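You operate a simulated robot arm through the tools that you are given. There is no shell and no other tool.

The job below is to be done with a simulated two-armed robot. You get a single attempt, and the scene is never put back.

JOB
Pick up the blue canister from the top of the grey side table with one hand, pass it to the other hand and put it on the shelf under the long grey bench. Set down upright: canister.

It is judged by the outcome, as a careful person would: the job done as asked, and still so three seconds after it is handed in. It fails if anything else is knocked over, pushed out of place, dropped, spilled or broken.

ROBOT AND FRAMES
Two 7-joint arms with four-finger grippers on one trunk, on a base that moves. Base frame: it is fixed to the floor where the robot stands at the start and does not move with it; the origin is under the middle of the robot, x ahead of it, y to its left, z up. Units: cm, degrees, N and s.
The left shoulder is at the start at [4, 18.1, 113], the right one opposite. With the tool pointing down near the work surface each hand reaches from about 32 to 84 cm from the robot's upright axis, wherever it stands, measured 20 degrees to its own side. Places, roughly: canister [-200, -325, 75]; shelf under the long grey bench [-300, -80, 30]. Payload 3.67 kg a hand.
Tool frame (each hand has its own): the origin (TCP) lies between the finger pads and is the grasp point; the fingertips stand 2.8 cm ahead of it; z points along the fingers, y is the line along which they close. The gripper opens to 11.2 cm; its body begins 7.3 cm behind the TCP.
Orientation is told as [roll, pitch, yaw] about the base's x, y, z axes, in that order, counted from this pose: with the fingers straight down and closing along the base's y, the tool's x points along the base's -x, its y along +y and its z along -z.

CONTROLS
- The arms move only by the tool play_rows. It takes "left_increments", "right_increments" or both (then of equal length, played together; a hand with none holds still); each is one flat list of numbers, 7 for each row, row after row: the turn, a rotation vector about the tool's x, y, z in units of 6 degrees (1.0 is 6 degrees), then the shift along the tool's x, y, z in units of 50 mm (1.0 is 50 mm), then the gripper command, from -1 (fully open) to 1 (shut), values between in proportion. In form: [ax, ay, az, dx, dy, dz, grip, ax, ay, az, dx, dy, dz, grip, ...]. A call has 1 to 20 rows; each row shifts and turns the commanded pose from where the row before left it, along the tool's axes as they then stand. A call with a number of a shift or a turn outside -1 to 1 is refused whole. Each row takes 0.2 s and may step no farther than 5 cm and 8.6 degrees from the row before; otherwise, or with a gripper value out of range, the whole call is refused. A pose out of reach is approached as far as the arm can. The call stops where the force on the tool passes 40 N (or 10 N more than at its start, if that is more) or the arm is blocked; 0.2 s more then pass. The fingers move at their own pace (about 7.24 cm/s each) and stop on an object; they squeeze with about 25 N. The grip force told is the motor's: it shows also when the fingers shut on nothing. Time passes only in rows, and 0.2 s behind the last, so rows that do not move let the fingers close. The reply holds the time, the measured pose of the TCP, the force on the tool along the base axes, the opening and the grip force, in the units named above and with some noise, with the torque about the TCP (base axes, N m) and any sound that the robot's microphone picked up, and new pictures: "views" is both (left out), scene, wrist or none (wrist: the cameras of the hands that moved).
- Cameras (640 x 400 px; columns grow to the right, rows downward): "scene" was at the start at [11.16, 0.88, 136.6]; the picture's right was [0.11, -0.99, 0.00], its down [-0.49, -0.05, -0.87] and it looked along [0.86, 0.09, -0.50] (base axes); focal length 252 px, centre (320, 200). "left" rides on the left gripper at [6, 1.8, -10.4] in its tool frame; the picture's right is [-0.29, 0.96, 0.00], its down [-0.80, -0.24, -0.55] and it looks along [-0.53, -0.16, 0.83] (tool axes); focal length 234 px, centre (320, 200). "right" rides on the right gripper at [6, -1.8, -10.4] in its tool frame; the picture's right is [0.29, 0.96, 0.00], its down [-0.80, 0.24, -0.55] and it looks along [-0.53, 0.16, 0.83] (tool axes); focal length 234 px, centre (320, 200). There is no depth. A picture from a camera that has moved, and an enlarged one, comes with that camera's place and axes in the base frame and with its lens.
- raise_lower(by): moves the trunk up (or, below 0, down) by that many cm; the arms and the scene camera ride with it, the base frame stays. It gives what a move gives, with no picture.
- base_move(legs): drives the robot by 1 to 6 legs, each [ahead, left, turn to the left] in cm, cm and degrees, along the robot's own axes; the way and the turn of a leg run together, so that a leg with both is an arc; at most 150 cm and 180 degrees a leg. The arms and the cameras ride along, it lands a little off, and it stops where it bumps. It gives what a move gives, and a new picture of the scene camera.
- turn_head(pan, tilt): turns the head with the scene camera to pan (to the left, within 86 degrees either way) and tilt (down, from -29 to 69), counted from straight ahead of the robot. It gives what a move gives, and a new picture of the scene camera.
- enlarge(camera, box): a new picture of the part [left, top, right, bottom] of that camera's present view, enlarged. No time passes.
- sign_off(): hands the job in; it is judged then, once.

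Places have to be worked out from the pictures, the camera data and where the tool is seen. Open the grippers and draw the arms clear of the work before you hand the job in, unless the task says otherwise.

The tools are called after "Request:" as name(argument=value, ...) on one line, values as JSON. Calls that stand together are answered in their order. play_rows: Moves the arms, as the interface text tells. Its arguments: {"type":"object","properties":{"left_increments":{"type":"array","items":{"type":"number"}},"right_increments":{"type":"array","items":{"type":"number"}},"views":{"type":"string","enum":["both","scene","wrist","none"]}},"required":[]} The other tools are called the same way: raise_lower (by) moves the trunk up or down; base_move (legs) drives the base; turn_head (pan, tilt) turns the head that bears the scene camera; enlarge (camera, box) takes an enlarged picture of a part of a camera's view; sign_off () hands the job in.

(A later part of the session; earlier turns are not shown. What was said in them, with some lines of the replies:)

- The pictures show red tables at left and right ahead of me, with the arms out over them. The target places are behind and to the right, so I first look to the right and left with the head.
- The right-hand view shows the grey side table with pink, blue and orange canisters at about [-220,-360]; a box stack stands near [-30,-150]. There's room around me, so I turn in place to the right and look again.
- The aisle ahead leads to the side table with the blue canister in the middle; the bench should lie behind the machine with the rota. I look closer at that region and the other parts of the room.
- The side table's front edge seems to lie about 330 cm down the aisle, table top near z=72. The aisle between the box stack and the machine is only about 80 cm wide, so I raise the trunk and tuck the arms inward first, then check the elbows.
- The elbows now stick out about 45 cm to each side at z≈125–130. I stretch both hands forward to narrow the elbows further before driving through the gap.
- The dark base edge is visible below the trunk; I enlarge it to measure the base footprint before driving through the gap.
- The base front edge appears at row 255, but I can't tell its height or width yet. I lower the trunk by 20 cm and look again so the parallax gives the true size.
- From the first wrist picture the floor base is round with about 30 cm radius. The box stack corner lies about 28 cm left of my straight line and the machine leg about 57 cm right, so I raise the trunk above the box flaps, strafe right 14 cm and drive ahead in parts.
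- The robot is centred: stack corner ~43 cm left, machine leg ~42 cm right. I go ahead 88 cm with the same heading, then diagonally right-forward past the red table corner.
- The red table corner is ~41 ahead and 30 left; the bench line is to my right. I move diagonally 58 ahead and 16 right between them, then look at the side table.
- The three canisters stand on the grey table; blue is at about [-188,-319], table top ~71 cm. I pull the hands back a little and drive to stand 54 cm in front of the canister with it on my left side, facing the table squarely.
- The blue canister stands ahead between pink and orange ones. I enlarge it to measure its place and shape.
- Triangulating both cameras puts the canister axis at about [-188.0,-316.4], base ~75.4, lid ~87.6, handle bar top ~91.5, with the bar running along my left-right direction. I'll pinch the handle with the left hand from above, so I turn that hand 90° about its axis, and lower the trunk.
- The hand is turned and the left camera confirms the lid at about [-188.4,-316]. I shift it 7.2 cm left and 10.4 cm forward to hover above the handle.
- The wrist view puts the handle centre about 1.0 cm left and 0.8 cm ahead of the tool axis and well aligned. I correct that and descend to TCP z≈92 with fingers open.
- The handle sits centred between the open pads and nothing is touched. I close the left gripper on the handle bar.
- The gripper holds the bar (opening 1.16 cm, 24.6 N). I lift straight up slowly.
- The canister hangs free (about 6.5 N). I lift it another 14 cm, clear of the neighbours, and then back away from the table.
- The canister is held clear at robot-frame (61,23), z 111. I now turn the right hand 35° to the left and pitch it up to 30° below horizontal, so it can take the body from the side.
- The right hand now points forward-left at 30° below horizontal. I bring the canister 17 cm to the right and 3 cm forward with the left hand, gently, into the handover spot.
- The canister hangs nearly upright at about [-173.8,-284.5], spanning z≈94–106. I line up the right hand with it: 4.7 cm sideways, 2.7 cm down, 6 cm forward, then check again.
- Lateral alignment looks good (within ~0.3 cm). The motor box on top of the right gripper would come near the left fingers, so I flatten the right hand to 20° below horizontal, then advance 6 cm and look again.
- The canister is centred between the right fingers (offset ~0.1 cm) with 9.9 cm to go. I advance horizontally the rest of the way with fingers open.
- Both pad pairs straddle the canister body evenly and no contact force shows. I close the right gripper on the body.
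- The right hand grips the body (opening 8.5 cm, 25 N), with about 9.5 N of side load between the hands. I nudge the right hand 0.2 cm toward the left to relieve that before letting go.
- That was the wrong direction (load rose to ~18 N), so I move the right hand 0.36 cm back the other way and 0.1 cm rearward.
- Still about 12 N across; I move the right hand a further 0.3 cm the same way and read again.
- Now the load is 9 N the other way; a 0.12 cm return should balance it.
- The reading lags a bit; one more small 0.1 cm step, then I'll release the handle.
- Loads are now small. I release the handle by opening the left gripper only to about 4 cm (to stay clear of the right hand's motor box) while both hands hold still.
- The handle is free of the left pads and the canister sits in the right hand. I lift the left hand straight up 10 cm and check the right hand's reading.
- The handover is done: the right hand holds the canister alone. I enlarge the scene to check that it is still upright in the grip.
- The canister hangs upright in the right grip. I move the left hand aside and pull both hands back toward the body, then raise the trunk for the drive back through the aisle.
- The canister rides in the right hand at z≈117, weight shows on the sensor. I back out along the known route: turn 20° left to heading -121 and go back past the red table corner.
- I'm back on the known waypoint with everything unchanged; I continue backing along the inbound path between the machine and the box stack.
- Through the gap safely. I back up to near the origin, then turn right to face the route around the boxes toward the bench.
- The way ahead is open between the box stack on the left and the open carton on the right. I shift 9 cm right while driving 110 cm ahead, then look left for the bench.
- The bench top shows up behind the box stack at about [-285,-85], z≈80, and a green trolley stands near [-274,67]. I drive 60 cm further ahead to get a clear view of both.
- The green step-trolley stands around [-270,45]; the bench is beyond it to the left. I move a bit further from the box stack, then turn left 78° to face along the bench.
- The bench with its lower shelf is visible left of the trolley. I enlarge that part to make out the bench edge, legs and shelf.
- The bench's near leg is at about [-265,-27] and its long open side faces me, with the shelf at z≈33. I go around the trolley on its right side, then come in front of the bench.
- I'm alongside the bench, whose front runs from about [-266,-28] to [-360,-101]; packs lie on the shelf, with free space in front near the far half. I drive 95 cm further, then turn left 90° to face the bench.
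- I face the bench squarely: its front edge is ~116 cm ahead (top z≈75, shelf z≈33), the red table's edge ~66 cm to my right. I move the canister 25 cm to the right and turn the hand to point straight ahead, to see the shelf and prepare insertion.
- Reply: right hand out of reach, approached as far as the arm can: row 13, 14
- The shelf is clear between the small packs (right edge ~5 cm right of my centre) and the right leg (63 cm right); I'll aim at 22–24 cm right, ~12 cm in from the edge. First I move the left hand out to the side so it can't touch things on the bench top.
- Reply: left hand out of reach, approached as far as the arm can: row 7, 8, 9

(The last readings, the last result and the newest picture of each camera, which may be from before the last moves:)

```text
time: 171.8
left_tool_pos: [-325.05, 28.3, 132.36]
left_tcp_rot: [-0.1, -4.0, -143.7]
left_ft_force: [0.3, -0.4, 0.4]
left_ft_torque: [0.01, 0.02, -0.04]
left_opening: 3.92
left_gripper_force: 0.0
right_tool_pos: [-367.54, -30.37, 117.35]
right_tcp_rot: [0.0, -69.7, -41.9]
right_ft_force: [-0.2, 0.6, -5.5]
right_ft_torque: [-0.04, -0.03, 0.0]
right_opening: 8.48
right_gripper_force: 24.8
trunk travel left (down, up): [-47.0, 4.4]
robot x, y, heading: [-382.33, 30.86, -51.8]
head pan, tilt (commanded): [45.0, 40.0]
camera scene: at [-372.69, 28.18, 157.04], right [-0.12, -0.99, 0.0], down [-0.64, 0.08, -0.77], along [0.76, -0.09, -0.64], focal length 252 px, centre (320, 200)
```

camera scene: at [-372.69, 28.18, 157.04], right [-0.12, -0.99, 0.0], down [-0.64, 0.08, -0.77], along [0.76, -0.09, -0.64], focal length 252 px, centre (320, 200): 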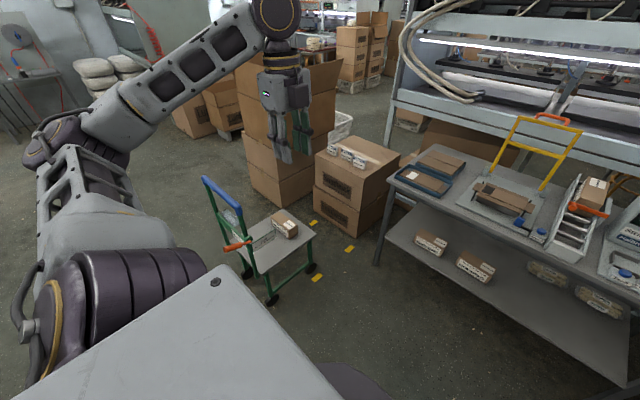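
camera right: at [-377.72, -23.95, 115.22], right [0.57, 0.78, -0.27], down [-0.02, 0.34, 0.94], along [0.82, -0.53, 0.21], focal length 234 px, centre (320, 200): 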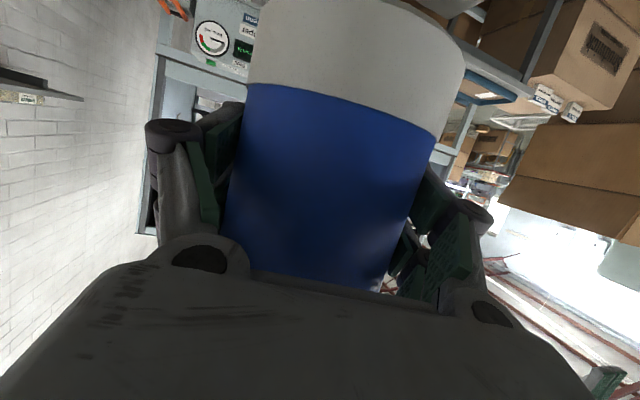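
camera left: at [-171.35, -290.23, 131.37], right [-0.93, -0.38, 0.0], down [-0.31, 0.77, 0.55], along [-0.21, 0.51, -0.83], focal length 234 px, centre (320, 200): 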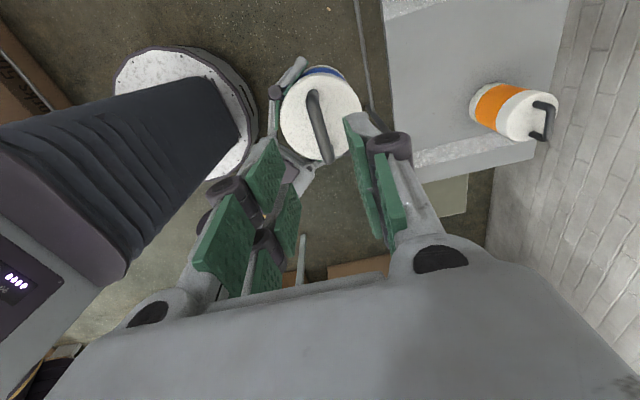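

The left hand is now at the side, clear of the bench front, boxes and trolley. I lower the trunk all the way here in the open and watch the right arm.

Request:
raise_lower(by=-30)

Request:
raise_lower(by=-16.5)

Request:
turn_head(pan=-40, tilt=45)

```text
time: 174.8
left_tool_pos: [-324.97, 28.39, 102.47]
left_tcp_rot: [0.1, -4.0, -143.9]
left_ft_force: [0.2, 0.6, -0.2]
left_ft_torque: [0.01, 0.02, -0.04]
left_opening: 3.92
left_gripper_force: 0.1
right_tool_pos: [-367.44, -30.33, 87.4]
right_tcp_rot: [0.1, -69.9, -41.9]
right_ft_force: [0.4, 0.1, -5.3]
right_ft_torque: [-0.01, 0.03, 0.01]
right_opening: 8.5
right_gripper_force: 25.4
trunk travel left (down, up): [-17.0, 34.4]
robot x, y, heading: [-382.63, 30.55, -51.8]
head pan, tilt (commanded): [45.0, 40.0]
```

```text
time: 176.7
left_tool_pos: [-325.07, 28.23, 86.04]
left_tcp_rot: [0.1, -4.1, -143.8]
left_ft_force: [-0.4, -0.4, -0.6]
left_ft_torque: [0.01, 0.0, 0.04]
left_opening: 3.92
left_gripper_force: 0.1
right_tool_pos: [-367.46, -30.46, 71.01]
right_tcp_rot: [0.0, -69.9, -41.9]
right_ft_force: [0.1, 0.3, -4.8]
right_ft_torque: [0.03, -0.01, -0.02]
right_opening: 8.5
right_gripper_force: 24.4
trunk travel left (down, up): [-0.5, 50.9]
robot x, y, heading: [-382.59, 30.36, -51.9]
head pan, tilt (commanded): [45.0, 40.0]
```

```text
time: 178.3
left_tool_pos: [-325.04, 28.41, 86.18]
left_tcp_rot: [0.2, -4.1, -143.8]
left_ft_force: [-0.2, 0.0, 0.2]
left_ft_torque: [-0.02, 0.02, -0.02]
left_opening: 3.89
left_gripper_force: 0.0
right_tool_pos: [-367.54, -30.42, 70.91]
right_tcp_rot: [0.0, -69.9, -41.9]
right_ft_force: [-0.2, 1.1, -5.5]
right_ft_torque: [0.0, -0.03, -0.02]
right_opening: 8.48
right_gripper_force: 24.9
trunk travel left (down, up): [-0.5, 50.9]
robot x, y, heading: [-382.8, 30.82, -52.0]
head pan, tilt (commanded): [-40.0, 45.0]
camera scene: at [-381.42, 21.1, 109.82], right [-1.0, 0.03, 0.0], down [0.02, 0.71, -0.71], along [-0.02, -0.71, -0.71], focal length 252 px, centre (320, 200)
```

scene: 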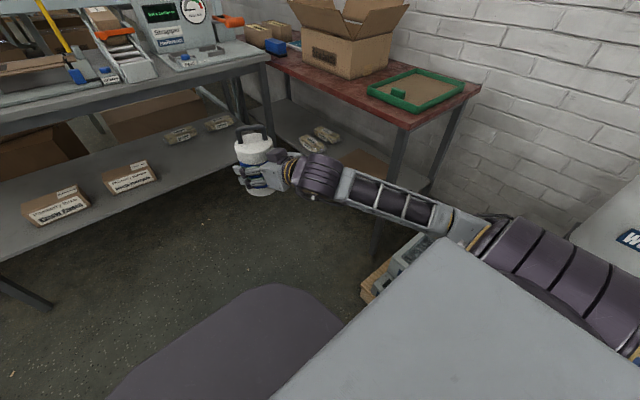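

The arm and red table are well separated (elbow ~37 cm right, table corner ~63 cm right). I now lower the canister by 28 cm with the arm, to insertion height.

Request:
play_rows(right_increments=[0, 0, 0, 0.4, 0, 0.146, 1, 0, 0, 0, 0.7, 0, 0.255, 1, 0, 0, 0, 0.752, 0, 0.274, 1, 0, 0, 0, 0.752, 0, 0.274, 1, 0, 0, 0, 0.752, 0, 0.274, 1, 0, 0, 0, 0.752, 0, 0.274, 1, 0, 0, 0, 0.7, 0, 0.255, 1, 0, 0, 0, 0.45, 0, 0.164, 1, 0, 0, 0, 0, 0, 0, 1], views="both")

```text
time: 180.3
left_tool_pos: [-325.05, 28.3, 86.1]
left_tcp_rot: [0.0, -4.1, -143.9]
left_ft_force: [0.1, -0.3, 1.3]
left_ft_torque: [0.0, 0.03, -0.05]
left_opening: 3.92
left_gripper_force: 0.1
right_tool_pos: [-367.93, -30.53, 59.15]
right_tcp_rot: [0.9, -69.7, -42.1]
right_ft_force: [0.4, 0.5, -5.8]
right_ft_torque: [-0.02, -0.04, 0.0]
right_opening: 8.47
right_gripper_force: 25.1
right hand out of reach, approached as far as the arm can: row 4, 5, 6, 7, 8
trunk travel left (down, up): [-0.5, 50.9]
robot x, y, heading: [-382.21, 30.9, -51.8]
head pan, tilt (commanded): [-40.0, 45.0]
camera scene: at [-381.42, 21.1, 109.82], right [-1.0, 0.03, 0.0], down [0.02, 0.71, -0.71], along [-0.02, -0.71, -0.71], focal length 252 px, centre (320, 200)
camera right: at [-378.08, -24.19, 56.96], right [0.56, 0.78, -0.27], down [-0.03, 0.34, 0.94], along [0.83, -0.52, 0.21], focal length 234 px, centre (320, 200)
```

scene: 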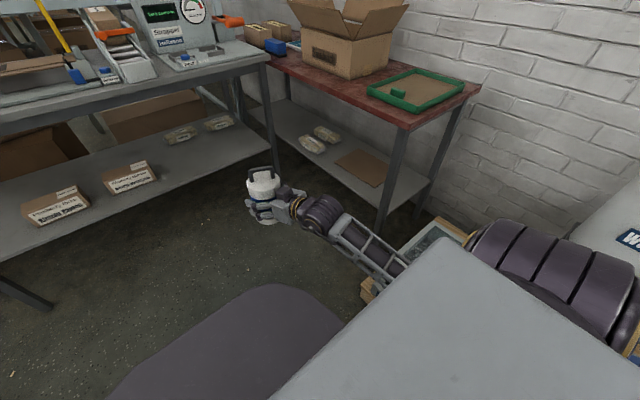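
right: 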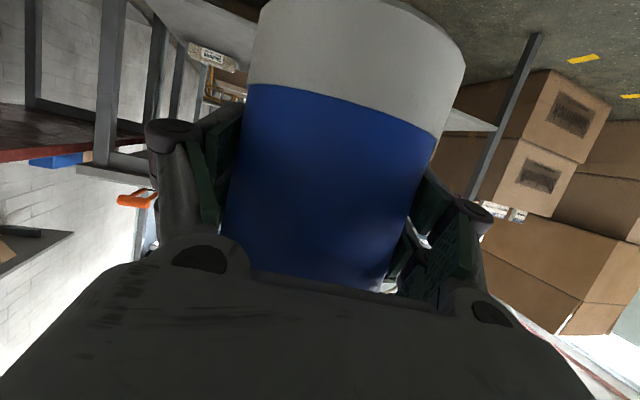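

The arm reaches its limit at z≈59 when this close to the body. I extend the hand 18 cm forward first and then lower further.

Request:
play_rows(right_increments=[0, 0, 0, -0.2, 0, 0.55, 1, 0, 0, 0, -0.246, 0, 0.677, 1, 0, 0, 0, -0.246, 0, 0.677, 1, 0, 0, 0, -0.246, 0, 0.677, 1, 0, 0, 0, -0.246, 0, 0.677, 1, 0, 0, 0, 0, 0, 0, 1, 0, 0, 0, 0.5, 0, 0.182, 1, 0, 0, 0, 0.6, 0, 0.218, 1, 0, 0, 0, 0.7, 0, 0.255, 1, 0, 0, 0, 0.6, 0, 0.218, 1, 0, 0, 0, 0.5, 0, 0.182, 1, 0, 0, 0, 0, 0, 0, 1], views="both")

```text
time: 182.9
left_tool_pos: [-324.98, 28.38, 85.94]
left_tcp_rot: [0.1, -4.1, -143.8]
left_ft_force: [0.2, 0.1, 0.0]
left_ft_torque: [0.01, 0.03, 0.02]
left_opening: 3.92
left_gripper_force: 0.0
right_tool_pos: [-361.01, -38.98, 53.35]
right_tcp_rot: [0.9, -69.7, -42.2]
right_ft_force: [0.4, -0.1, -4.7]
right_ft_torque: [-0.02, -0.02, 0.03]
right_opening: 8.49
right_gripper_force: 24.9
right hand out of reach, approached as far as the arm can: row 1, 2, 3, 4, 5, 7, 8, 9, 10, 11
trunk travel left (down, up): [-0.5, 50.9]
robot x, y, heading: [-382.58, 30.91, -51.8]
head pan, tilt (commanded): [-40.0, 45.0]
camera scene: at [-381.42, 21.08, 109.82], right [-1.0, 0.03, 0.0], down [0.02, 0.71, -0.71], along [-0.02, -0.71, -0.71], focal length 252 px, centre (320, 200)
camera right: at [-371.12, -32.54, 51.15], right [0.56, 0.78, -0.27], down [-0.03, 0.34, 0.94], along [0.83, -0.52, 0.21], focal length 234 px, centre (320, 200)
```

scene: 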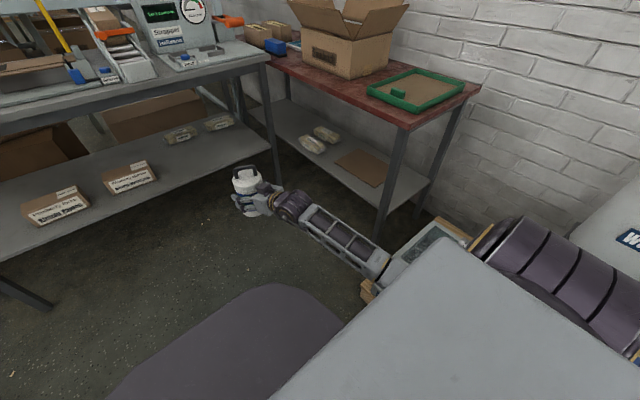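
right: 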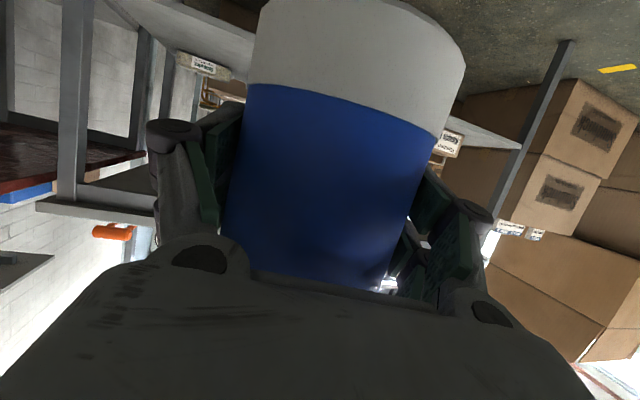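

The arm hits a joint limit when pointing nearly straight ahead. I turn the hand back to point ~35° left, which was comfortable before, and try lowering again.

Request:
play_rows(right_increments=[-0.783, 0, -0.285, 0, 0, 0, 1, -0.783, 0, -0.285, 0, 0, 0, 1, -0.783, 0, -0.285, 0, 0, 0, 1, -0.783, 0, -0.285, 0, 0, 0, 1, -0.783, 0, -0.285, 0, 0, 0, 1, 0, 0, 0, 0, 0, 0, 1, 0, 0, 0, 0.4, 0, 0.146, 1, 0, 0, 0, 0.5, 0, 0.182, 1, 0, 0, 0, 0.5, 0, 0.182, 1, 0, 0, 0, 0.4, 0, 0.146, 1, 0, 0, 0, 0, 0, 0, 1], views="both")

```text
time: 185.3
left_tool_pos: [-325.04, 28.28, 86.11]
left_tcp_rot: [0.2, -4.0, -143.8]
left_ft_force: [-0.1, -0.7, 0.3]
left_ft_torque: [-0.03, 0.0, 0.01]
left_opening: 3.93
left_gripper_force: 0.1
right_tool_pos: [-360.81, -38.94, 43.73]
right_tcp_rot: [0.2, -70.0, -17.1]
right_ft_force: [1.2, -0.7, -5.3]
right_ft_torque: [0.01, 0.01, 0.0]
right_opening: 8.51
right_gripper_force: 25.0
trunk travel left (down, up): [-0.5, 50.9]
robot x, y, heading: [-382.81, 30.73, -52.1]
head pan, tilt (commanded): [-40.0, 45.0]
camera scene: at [-381.42, 21.09, 109.83], right [-1.0, 0.03, 0.0], down [0.02, 0.71, -0.71], along [-0.02, -0.71, -0.71], focal length 252 px, centre (320, 200)
camera right: at [-372.79, -37.33, 41.53], right [0.18, 0.95, -0.27], down [-0.17, 0.3, 0.94], along [0.97, -0.13, 0.21], focal length 234 px, centre (320, 200)
```

scene: 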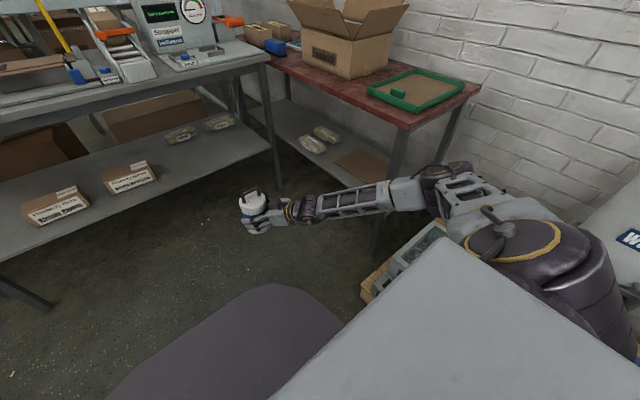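
right: 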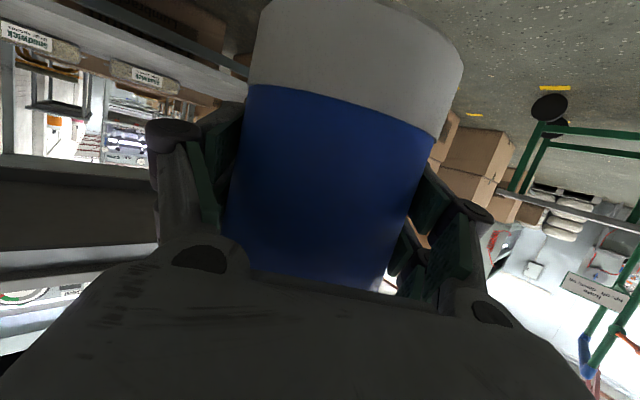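

Now the arm reaches z=43.7 with the hand pointing ~35° left. I look straight ahead from the lowered head to measure the shelf height and front edge again before driving in.

Request:
turn_head(pan=0, tilt=35)

Request:
enlarge(camera="scene", box=[200, 100, 480, 275])

```text
time: 186.4
left_tool_pos: [-325.1, 28.31, 86.04]
left_tcp_rot: [0.1, -4.0, -143.9]
left_ft_force: [0.4, 0.9, 0.7]
left_ft_torque: [-0.03, 0.01, -0.03]
left_opening: 3.93
left_gripper_force: 0.1
right_tool_pos: [-360.78, -38.83, 43.63]
right_tcp_rot: [0.2, -69.9, -17.1]
right_ft_force: [-0.3, 0.4, -5.4]
right_ft_torque: [-0.02, -0.03, -0.01]
right_opening: 8.49
right_gripper_force: 25.3
trunk travel left (down, up): [-0.5, 50.9]
robot x, y, heading: [-382.6, 31.08, -51.9]
head pan, tilt (commanded): [0.0, 35.0]
camera scene: at [-375.72, 22.28, 111.3], right [-0.79, -0.62, 0.0], down [-0.35, 0.45, -0.82], along [0.5, -0.64, -0.57], focal length 252 px, centre (320, 200)
```

scene: 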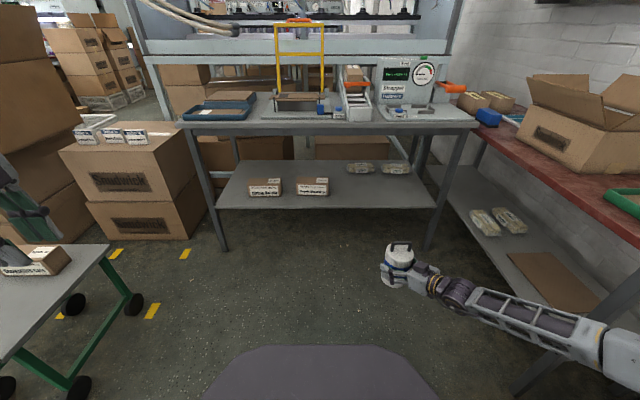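

```text
2.29 times, centred on (340, 188) of scene
camera zoom: at [-375.72, 22.28, 111.3], right [-0.79, -0.62, 0.0], down [-0.35, 0.45, -0.82], along [0.5, -0.64, -0.57], focal length 575 px, centre (274, 229)
```

zoom: 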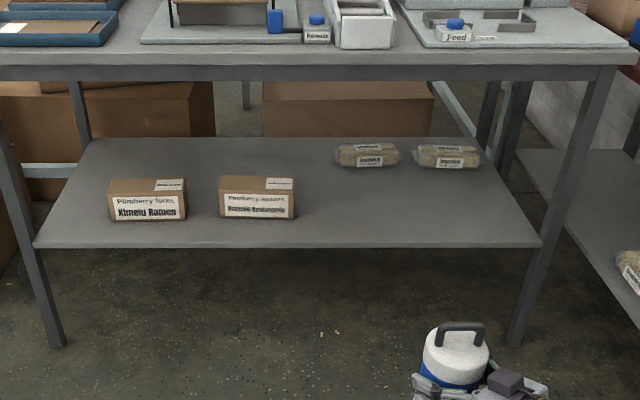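

Measured: shelf top z≈33, front edge ~117 cm ahead, apron underside ~71, free area right of pack B (its edge at 5 cm right) back to ~150 cm. I aim for 129 ahead, 20 right, and drive in two parts.

Request:
base_move(legs=[[35, 3, 0]])

Request:
turn_head(pan=-45, tilt=40)

Request:
turn_head(pan=-5, tilt=50)

```text
time: 188.7
left_tool_pos: [-300.99, 2.51, 85.9]
left_tcp_rot: [0.0, -4.0, -143.9]
left_ft_force: [0.0, 1.1, -0.3]
left_ft_torque: [0.03, -0.02, -0.02]
left_opening: 3.94
left_gripper_force: 0.0
right_tool_pos: [-336.84, -64.85, 43.73]
right_tcp_rot: [0.3, -69.8, -17.2]
right_ft_force: [0.7, -0.2, -5.4]
right_ft_torque: [0.01, -0.01, 0.0]
right_opening: 8.5
right_gripper_force: 25.0
trunk travel left (down, up): [-0.5, 50.9]
robot x, y, heading: [-358.14, 4.81, -51.8]
head pan, tilt (commanded): [0.0, 35.0]
camera scene: at [-351.62, -3.59, 111.3], right [-0.79, -0.62, 0.0], down [-0.35, 0.45, -0.82], along [0.5, -0.64, -0.57], focal length 252 px, centre (320, 200)
```

scene: 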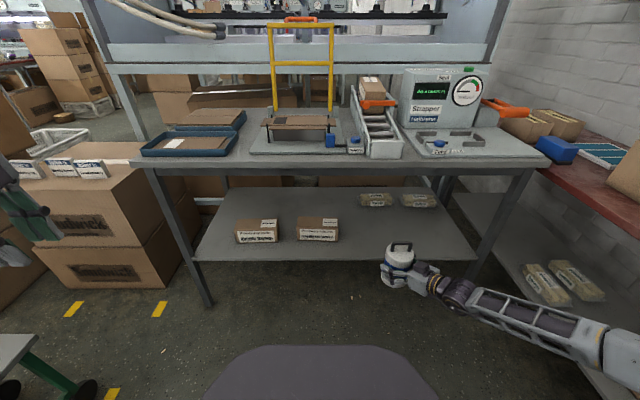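

```text
time: 189.8
left_tool_pos: [-301.05, 2.48, 86.02]
left_tcp_rot: [0.0, -4.0, -143.9]
left_ft_force: [-0.2, -0.1, -0.4]
left_ft_torque: [0.02, 0.01, -0.02]
left_opening: 3.93
left_gripper_force: 0.0
right_tool_pos: [-336.74, -64.71, 43.71]
right_tcp_rot: [0.2, -69.8, -17.1]
right_ft_force: [0.3, 0.3, -4.8]
right_ft_torque: [0.02, -0.01, 0.01]
right_opening: 8.47
right_gripper_force: 25.0
trunk travel left (down, up): [-0.5, 50.9]
robot x, y, heading: [-358.71, 5.14, -51.5]
head pan, tilt (commanded): [-45.0, 40.0]
camera scene: at [-358.12, -5.04, 110.55], right [-0.99, 0.12, 0.0], down [0.08, 0.64, -0.77], along [-0.09, -0.76, -0.64], focal length 252 px, centre (320, 200)
```

scene: 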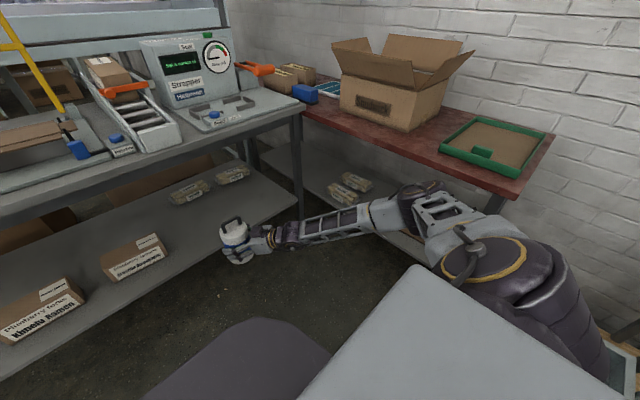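

```text
time: 190.9
left_tool_pos: [-301.0, 2.55, 86.02]
left_tcp_rot: [0.1, -4.0, -143.9]
left_ft_force: [-0.1, -0.7, -0.4]
left_ft_torque: [0.02, -0.01, 0.01]
left_opening: 3.92
left_gripper_force: 0.0
right_tool_pos: [-336.89, -64.9, 43.74]
right_tcp_rot: [0.2, -69.8, -17.1]
right_ft_force: [-0.5, 1.4, -4.7]
right_ft_torque: [0.0, -0.06, 0.0]
right_opening: 8.48
right_gripper_force: 25.3
trunk travel left (down, up): [-0.5, 50.9]
robot x, y, heading: [-358.59, 5.07, -51.9]
head pan, tilt (commanded): [-5.0, 50.0]
camera scene: at [-352.9, -3.06, 109.13], right [-0.84, -0.54, 0.0], down [-0.42, 0.64, -0.64], along [0.35, -0.54, -0.77], focal length 252 px, centre (320, 200)
```

scene: 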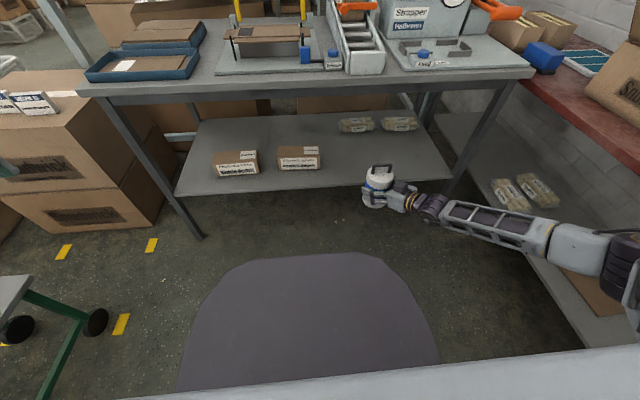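

Clearances look good: elbow ~10 cm off the red table, canister heading to the free spot right of the packs. I drive the remaining 25 cm ahead and 3 cm left, so the canister passes over the shelf edge about 5 cm above it.

Request:
base_move(legs=[[12, 1.6, 0], [13.2, 1.7, 0]])

Request:
turn_head(pan=-15, tilt=35)

Request:
enlarge(camera="right", box=[0, 0, 640, 400])

```text
time: 193.1
left_tool_pos: [-282.79, -15.53, 86.0]
left_tcp_rot: [0.0, -4.0, -143.9]
left_ft_force: [0.4, -0.3, 0.1]
left_ft_torque: [0.02, 0.05, 0.03]
left_opening: 3.94
left_gripper_force: 0.1
right_tool_pos: [-318.68, -82.7, 43.5]
right_tcp_rot: [0.1, -69.7, -17.2]
right_ft_force: [0.1, -0.1, -6.6]
right_ft_torque: [0.0, -0.02, -0.02]
right_opening: 8.46
right_gripper_force: 25.5
trunk travel left (down, up): [-0.5, 50.9]
robot x, y, heading: [-340.13, -12.61, -52.0]
head pan, tilt (commanded): [-5.0, 50.0]
camera scene: at [-334.6, -21.06, 109.12], right [-0.84, -0.55, 0.0], down [-0.42, 0.64, -0.64], along [0.35, -0.54, -0.77], focal length 252 px, centre (320, 200)
```

scene: 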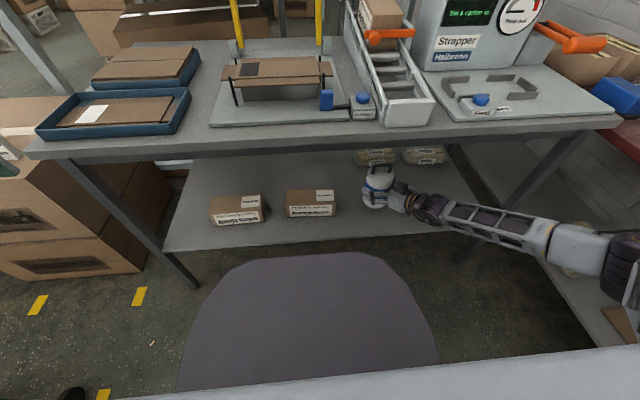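

```text
time: 193.8
left_tool_pos: [-282.76, -15.51, 85.92]
left_tcp_rot: [0.2, -4.0, -143.9]
left_ft_force: [0.4, -0.2, -0.8]
left_ft_torque: [0.0, 0.01, -0.05]
left_opening: 3.9
left_gripper_force: 0.0
right_tool_pos: [-318.62, -82.74, 43.56]
right_tcp_rot: [0.1, -69.7, -17.2]
right_ft_force: [0.5, 1.3, -5.4]
right_ft_torque: [0.02, -0.05, -0.05]
right_opening: 8.44
right_gripper_force: 24.8
trunk travel left (down, up): [-0.5, 50.9]
robot x, y, heading: [-340.2, -12.82, -51.9]
head pan, tilt (commanded): [-15.0, 35.0]
camera scene: at [-335.43, -22.63, 111.3], right [-0.92, -0.39, 0.0], down [-0.23, 0.53, -0.82], along [0.32, -0.75, -0.57], focal length 252 px, centre (320, 200)
```

scene: 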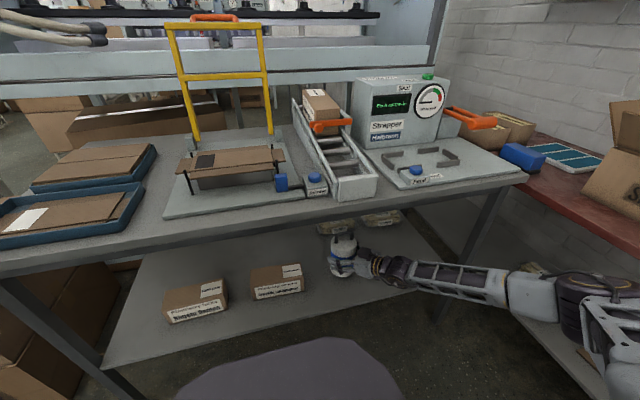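

```text
1.00 times, centred on (320, 200) of right (not enlarged: the box is as wide or as high as the picture)
camera zoom: at [-330.59, -81.04, 41.48], right [0.18, 0.95, -0.27], down [-0.16, 0.3, 0.94], along [0.97, -0.13, 0.21], focal length 234 px, centre (320, 200)
```

zoom: 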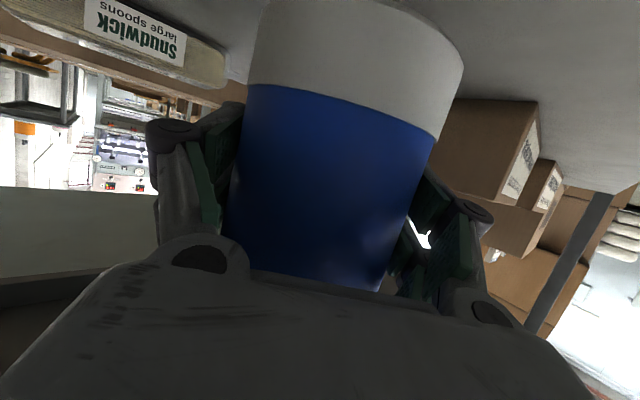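

The canister is right over the intended free spot, about 5 cm above the shelf, clear of both packs. I lower it 4 cm slowly and then creep down feeling for contact.

Request:
play_rows(right_increments=[0, 0, 0, 0.1, 0, 0.036, 1, 0, 0, 0, 0.15, 0, 0.055, 1, 0, 0, 0, 0.15, 0, 0.055, 1, 0, 0, 0, 0.15, 0, 0.055, 1, 0, 0, 0, 0.12, 0, 0.044, 1, 0, 0, 0, 0.08, 0, 0.03, 1, 0, 0, 0, 0, 0, 0, 1], views="scene")

Request:
enlarge(camera="scene", box=[230, 200, 430, 325])

```text
time: 195.4
left_tool_pos: [-282.78, -15.37, 86.1]
left_tcp_rot: [0.2, -4.1, -143.8]
left_ft_force: [-0.1, -0.4, 0.1]
left_ft_torque: [-0.01, -0.01, 0.0]
left_opening: 3.9
left_gripper_force: 0.1
right_tool_pos: [-318.43, -82.75, 40.27]
right_tcp_rot: [-0.2, -70.2, -16.8]
right_ft_force: [6.0, -4.1, 17.1]
right_ft_torque: [-0.05, -0.15, -0.08]
right_opening: 8.5
right_gripper_force: 25.1
trunk travel left (down, up): [-0.5, 50.9]
robot x, y, heading: [-340.57, -12.69, -51.9]
head pan, tilt (commanded): [-15.0, 35.0]
camera scene: at [-335.47, -22.45, 111.33], right [-0.92, -0.39, 0.0], down [-0.22, 0.53, -0.82], along [0.32, -0.75, -0.57], focal length 252 px, centre (320, 200)
```

scene: 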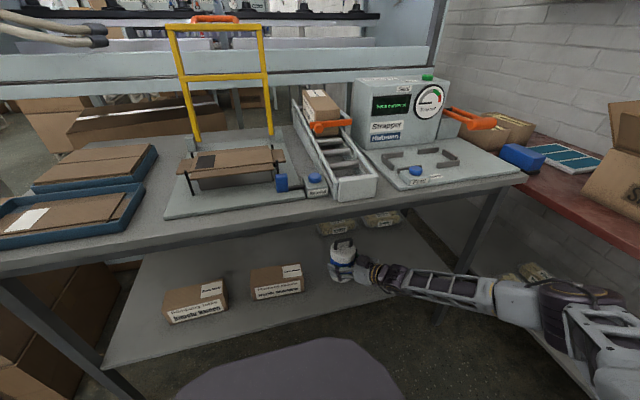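

```text
3.20 times, centred on (330, 262) of scene
camera zoom: at [-335.47, -22.45, 111.33], right [-0.92, -0.39, 0.0], down [-0.22, 0.53, -0.82], along [0.32, -0.75, -0.57], focal length 805 px, centre (288, 0)
```

zoom: 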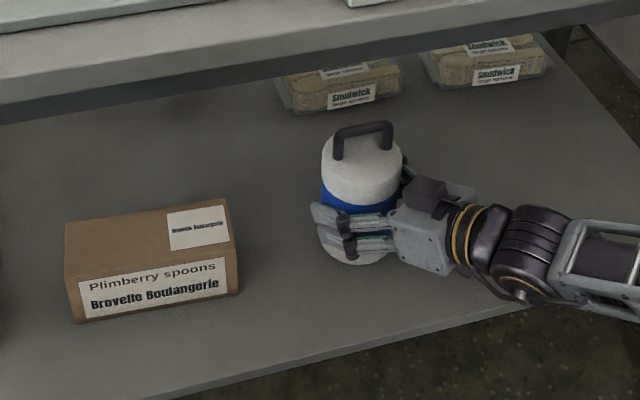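

The shelf contact is felt (+17 N) and the picture agrees: the base stands on the shelf at z≈33. I ease the hand up 0.4 cm to take the pressing load off before releasing.

Request:
play_rows(right_increments=[0, 0, 0, -0.04, 0, -0.0145, 1, 0, 0, 0, -0.035, 0, -0.0127, 1, 0, 0, 0, 0, 0, 0, 1], views="none")

```text
time: 196.2
left_tool_pos: [-282.82, -15.41, 86.14]
left_tcp_rot: [0.0, -4.0, -143.9]
left_ft_force: [0.7, 0.5, -0.3]
left_ft_torque: [-0.01, 0.02, 0.01]
left_opening: 3.91
left_gripper_force: 0.0
right_tool_pos: [-318.66, -82.55, 39.98]
right_tcp_rot: [0.1, -69.7, -17.1]
right_ft_force: [1.6, -1.9, 4.7]
right_ft_torque: [-0.34, -0.37, -0.01]
right_opening: 8.43
right_gripper_force: 24.5
trunk travel left (down, up): [-0.5, 50.9]
robot x, y, heading: [-340.62, -12.76, -52.0]
head pan, tilt (commanded): [-15.0, 35.0]
```

Only ~5 N now rests between hand and shelf. I open the right gripper in two small stages, keeping the hand still.

Request:
play_rows(right_increments=[0, 0, 0, 0, 0, 0, -0.55, 0, 0, 0, 0, 0, 0, -0.6, 0, 0, 0, 0, 0, 0, -0.75, 0, 0, 0, 0, 0, 0, -0.92, 0, 0, 0, 0, 0, 0, -0.92], views="both")

Request:
enlarge(camera="scene", box=[230, 200, 430, 325])

```text
time: 197.4
left_tool_pos: [-282.85, -15.49, 86.13]
left_tcp_rot: [0.1, -4.0, -143.8]
left_ft_force: [-0.6, -0.5, -0.4]
left_ft_torque: [-0.02, 0.02, 0.01]
left_opening: 3.92
left_gripper_force: 0.1
right_tool_pos: [-318.64, -82.59, 40.1]
right_tcp_rot: [0.2, -69.9, -17.1]
right_ft_force: [0.5, 0.3, -0.7]
right_ft_torque: [0.02, 0.02, 0.02]
right_opening: 10.73
right_gripper_force: 0.2
trunk travel left (down, up): [-0.5, 50.9]
robot x, y, heading: [-340.45, -12.69, -51.7]
head pan, tilt (commanded): [-15.0, 35.0]
camera scene: at [-335.45, -22.58, 111.31], right [-0.92, -0.39, 0.0], down [-0.22, 0.53, -0.82], along [0.32, -0.75, -0.57], focal length 252 px, centre (320, 200)
camera right: at [-330.55, -81.01, 37.95], right [0.18, 0.95, -0.27], down [-0.16, 0.3, 0.94], along [0.97, -0.13, 0.21], focal length 234 px, centre (320, 200)
```

scene: 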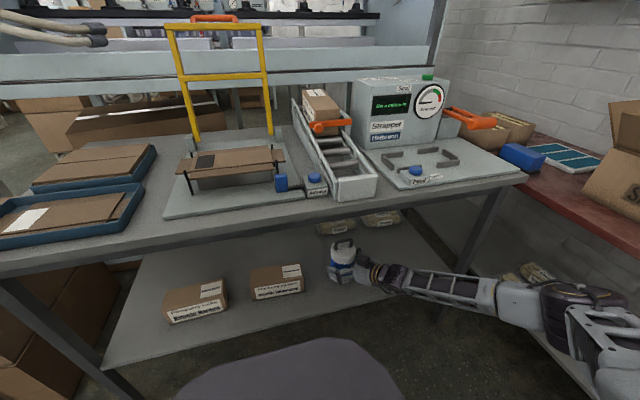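
right: 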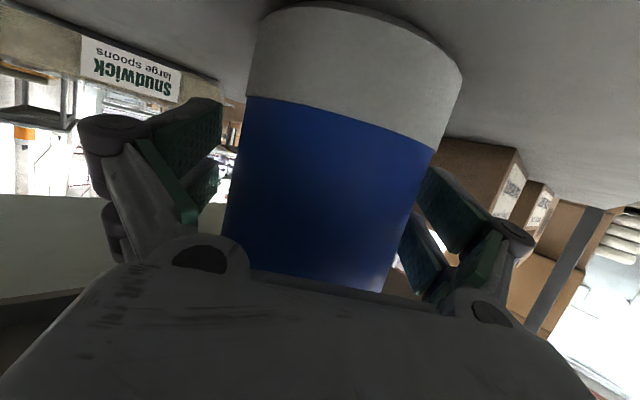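

```text
3.20 times, centred on (330, 262) of scene
camera zoom: at [-335.45, -22.58, 111.31], right [-0.92, -0.39, 0.0], down [-0.22, 0.53, -0.82], along [0.32, -0.75, -0.57], focal length 805 px, centre (288, 0)
```

zoom: 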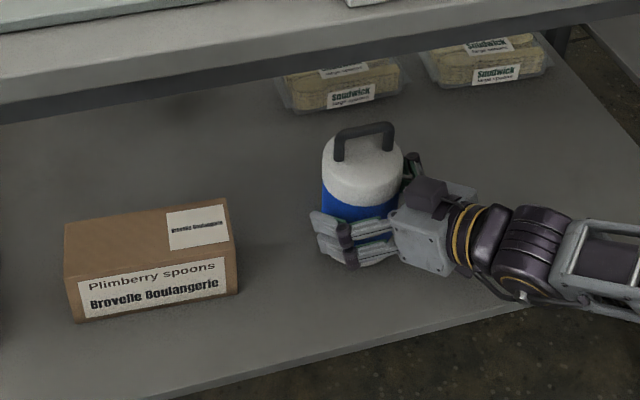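

The canister stands on its own and the pads are clear on both sides. I open fully and withdraw the right hand straight back 9 cm along its pointing direction.

Request:
play_rows(right_increments=[0, 0, 0, 0, 0, 0, -1, 0, 0, 0, 0.05, 0, -0.14, -1, 0, 0, 0, 0.085, 0, -0.235, -1, 0, 0, 0, 0.1026, 0, -0.282, -1, 0, 0, 0, 0.1026, 0, -0.282, -1, 0, 0, 0, 0.1026, 0, -0.282, -1, 0, 0, 0, 0.1026, 0, -0.282, -1, 0, 0, 0, 0.1026, 0, -0.282, -1, 0, 0, 0, 0, 0, 0, -1], views="both")

Request:
enlarge(camera="scene", box=[230, 200, 430, 325])

```text
time: 199.4
left_tool_pos: [-282.87, -15.4, 86.05]
left_tcp_rot: [0.1, -4.1, -143.9]
left_ft_force: [-0.2, 0.2, -0.4]
left_ft_torque: [0.01, 0.0, 0.0]
left_opening: 3.9
left_gripper_force: 0.1
right_tool_pos: [-327.6, -79.87, 40.25]
right_tcp_rot: [0.1, -69.8, -17.0]
right_ft_force: [0.3, -0.4, 0.0]
right_ft_torque: [0.01, -0.04, -0.02]
right_opening: 11.2
right_gripper_force: 0.2
trunk travel left (down, up): [-0.5, 50.9]
robot x, y, heading: [-340.33, -12.7, -52.0]
head pan, tilt (commanded): [-15.0, 35.0]
camera scene: at [-335.45, -22.58, 111.31], right [-0.92, -0.39, 0.0], down [-0.22, 0.53, -0.82], along [0.32, -0.75, -0.57], focal length 252 px, centre (320, 200)
camera right: at [-339.63, -78.26, 37.99], right [0.18, 0.95, -0.27], down [-0.17, 0.3, 0.94], along [0.97, -0.13, 0.21], focal length 234 px, centre (320, 200)
```

scene: 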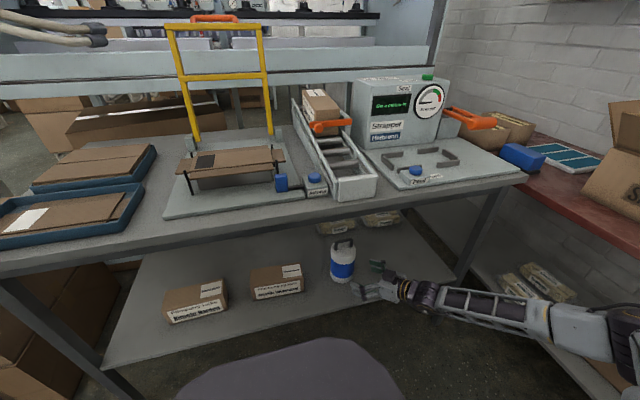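
right: 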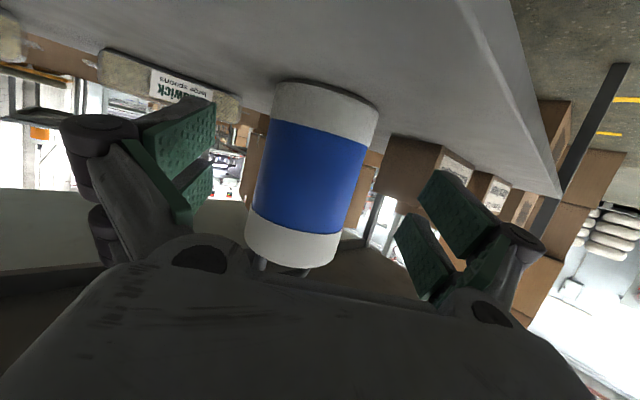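

```text
3.20 times, centred on (330, 262) of scene
camera zoom: at [-335.45, -22.58, 111.31], right [-0.92, -0.39, 0.0], down [-0.22, 0.53, -0.82], along [0.32, -0.75, -0.57], focal length 805 px, centre (288, 0)
```

zoom: 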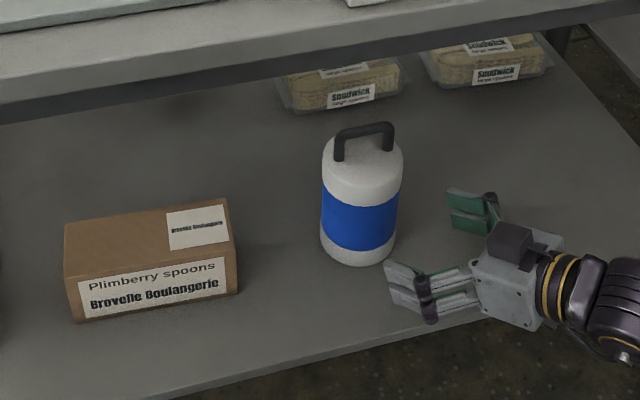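

The canister stands upright on the shelf with nothing disturbed. I back the base straight away 55 cm so that hand and arm leave the bench area.

Request:
base_move(legs=[[-15, 0, 0], [-40, 0, 0]])

Request:
turn_head(pan=0, tilt=30)

Request:
enlarge(camera="scene", box=[190, 90, 490, 270])

```text
time: 203.0
left_tool_pos: [-316.73, 28.05, 86.06]
left_tcp_rot: [0.1, -4.0, -143.6]
left_ft_force: [-0.1, 0.4, 0.6]
left_ft_torque: [-0.01, -0.03, -0.03]
left_opening: 3.93
left_gripper_force: 0.0
right_tool_pos: [-361.37, -36.56, 40.28]
right_tcp_rot: [0.1, -69.8, -16.9]
right_ft_force: [0.0, 0.1, 0.8]
right_ft_torque: [-0.05, -0.01, 0.01]
right_opening: 11.2
right_gripper_force: 0.0
trunk travel left (down, up): [-0.5, 50.9]
robot x, y, heading: [-374.07, 30.86, -51.9]
head pan, tilt (commanded): [-15.0, 35.0]
camera scene: at [-369.39, 20.7, 111.32], right [-0.92, -0.4, 0.0], down [-0.23, 0.53, -0.82], along [0.32, -0.75, -0.57], focal length 252 px, centre (320, 200)
```

scene: 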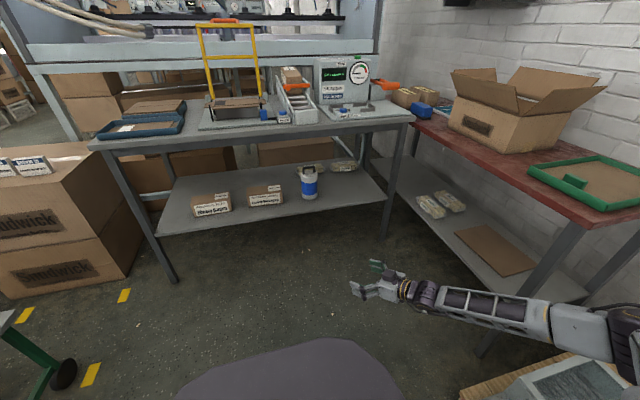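

```text
time: 203.7
left_tool_pos: [-316.65, 27.92, 86.03]
left_tcp_rot: [0.1, -4.1, -143.6]
left_ft_force: [0.1, -0.2, 0.6]
left_ft_torque: [0.01, 0.02, 0.0]
left_opening: 3.92
left_gripper_force: 0.0
right_tool_pos: [-361.23, -36.51, 40.09]
right_tcp_rot: [0.2, -69.8, -16.9]
right_ft_force: [0.0, 0.8, -0.6]
right_ft_torque: [-0.01, 0.0, 0.02]
right_opening: 11.19
right_gripper_force: 0.1
trunk travel left (down, up): [-0.5, 50.9]
robot x, y, heading: [-374.1, 30.16, -51.7]
head pan, tilt (commanded): [0.0, 30.0]
camera scene: at [-367.24, 21.65, 112.09], right [-0.79, -0.62, 0.0], down [-0.31, 0.39, -0.87], along [0.54, -0.68, -0.5], focal length 252 px, centre (320, 200)
```

scene: 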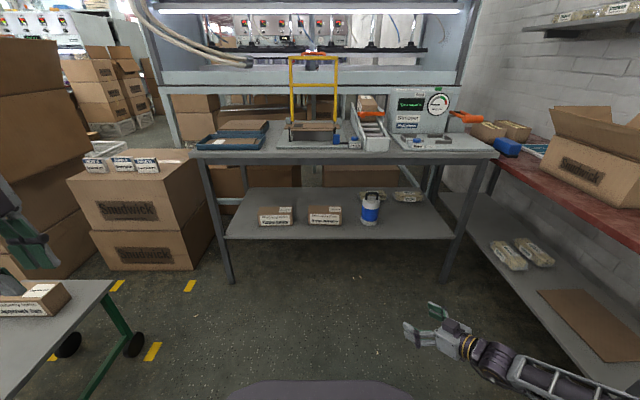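

```text
2.13 times, centred on (340, 180) of scene
camera zoom: at [-367.24, 21.65, 112.09], right [-0.79, -0.62, 0.0], down [-0.31, 0.39, -0.87], along [0.54, -0.68, -0.5], focal length 537 px, centre (277, 243)
```

zoom: 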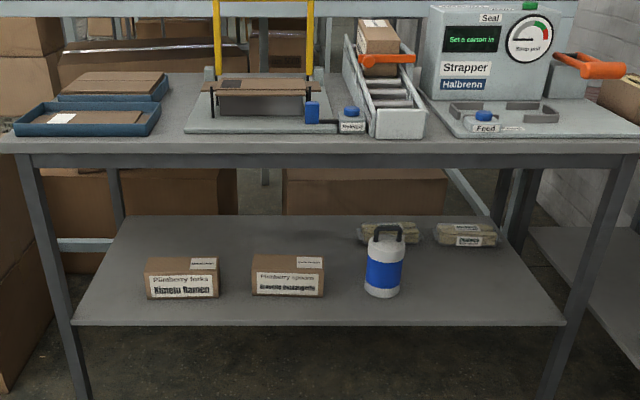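

The canister stands upright on the shelf, the packs and bench items look unmoved, and both arms are clear. I open the left gripper fully too.

Request:
play_rows(left_increments=[0, 0, 0, 0, 0, 0, -1, 0, 0, 0, 0, 0, 0, -1, 0, 0, 0, 0, 0, 0, -1, 0, 0, 0, 0, 0, 0, -1], views="scene")

```text
time: 204.7
left_tool_pos: [-316.67, 28.05, 86.03]
left_tcp_rot: [0.1, -4.1, -143.6]
left_ft_force: [0.4, -0.6, -0.5]
left_ft_torque: [0.02, 0.0, -0.04]
left_opening: 11.19
left_gripper_force: 0.2
right_tool_pos: [-361.36, -36.62, 40.1]
right_tcp_rot: [0.1, -69.9, -16.9]
right_ft_force: [0.4, 0.6, 0.8]
right_ft_torque: [0.05, -0.01, 0.0]
right_opening: 11.2
right_gripper_force: 0.0
trunk travel left (down, up): [-0.5, 50.9]
robot x, y, heading: [-373.76, 30.75, -52.2]
head pan, tilt (commanded): [0.0, 30.0]
camera scene: at [-367.24, 21.65, 112.09], right [-0.79, -0.62, 0.0], down [-0.31, 0.39, -0.87], along [0.54, -0.68, -0.5], focal length 252 px, centre (320, 200)
```

scene: 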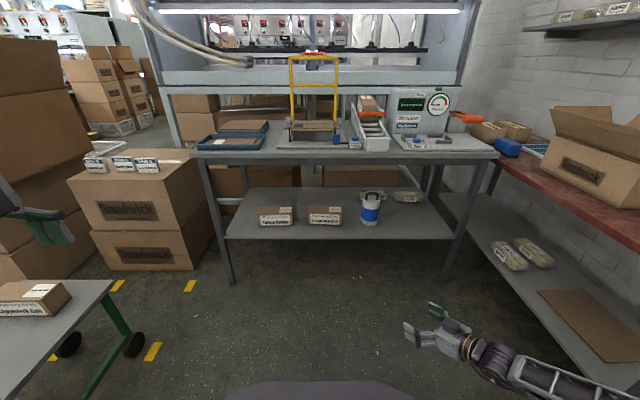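

The blue canister stands upright and steady on the shelf under the long grey bench, both grippers are open and the arms are clear. I hand the job in.

Request:
sign_off()

```text
The job is handed in.
```

The blue canister is standing upright on the shelf under the long grey bench, and I have handed the job in.

I picked it up by its handle with the left hand and passed it to the right hand in front of the side table. I then set it down in a free spot to the right of the packs, about 12 cm in from the shelf's front edge.

No drive stopped on a bump. In the last pictures the packs on the shelf and the items on the bench top look unmoved. Both grippers are open, and the robot has backed about 55 cm away from the bench.
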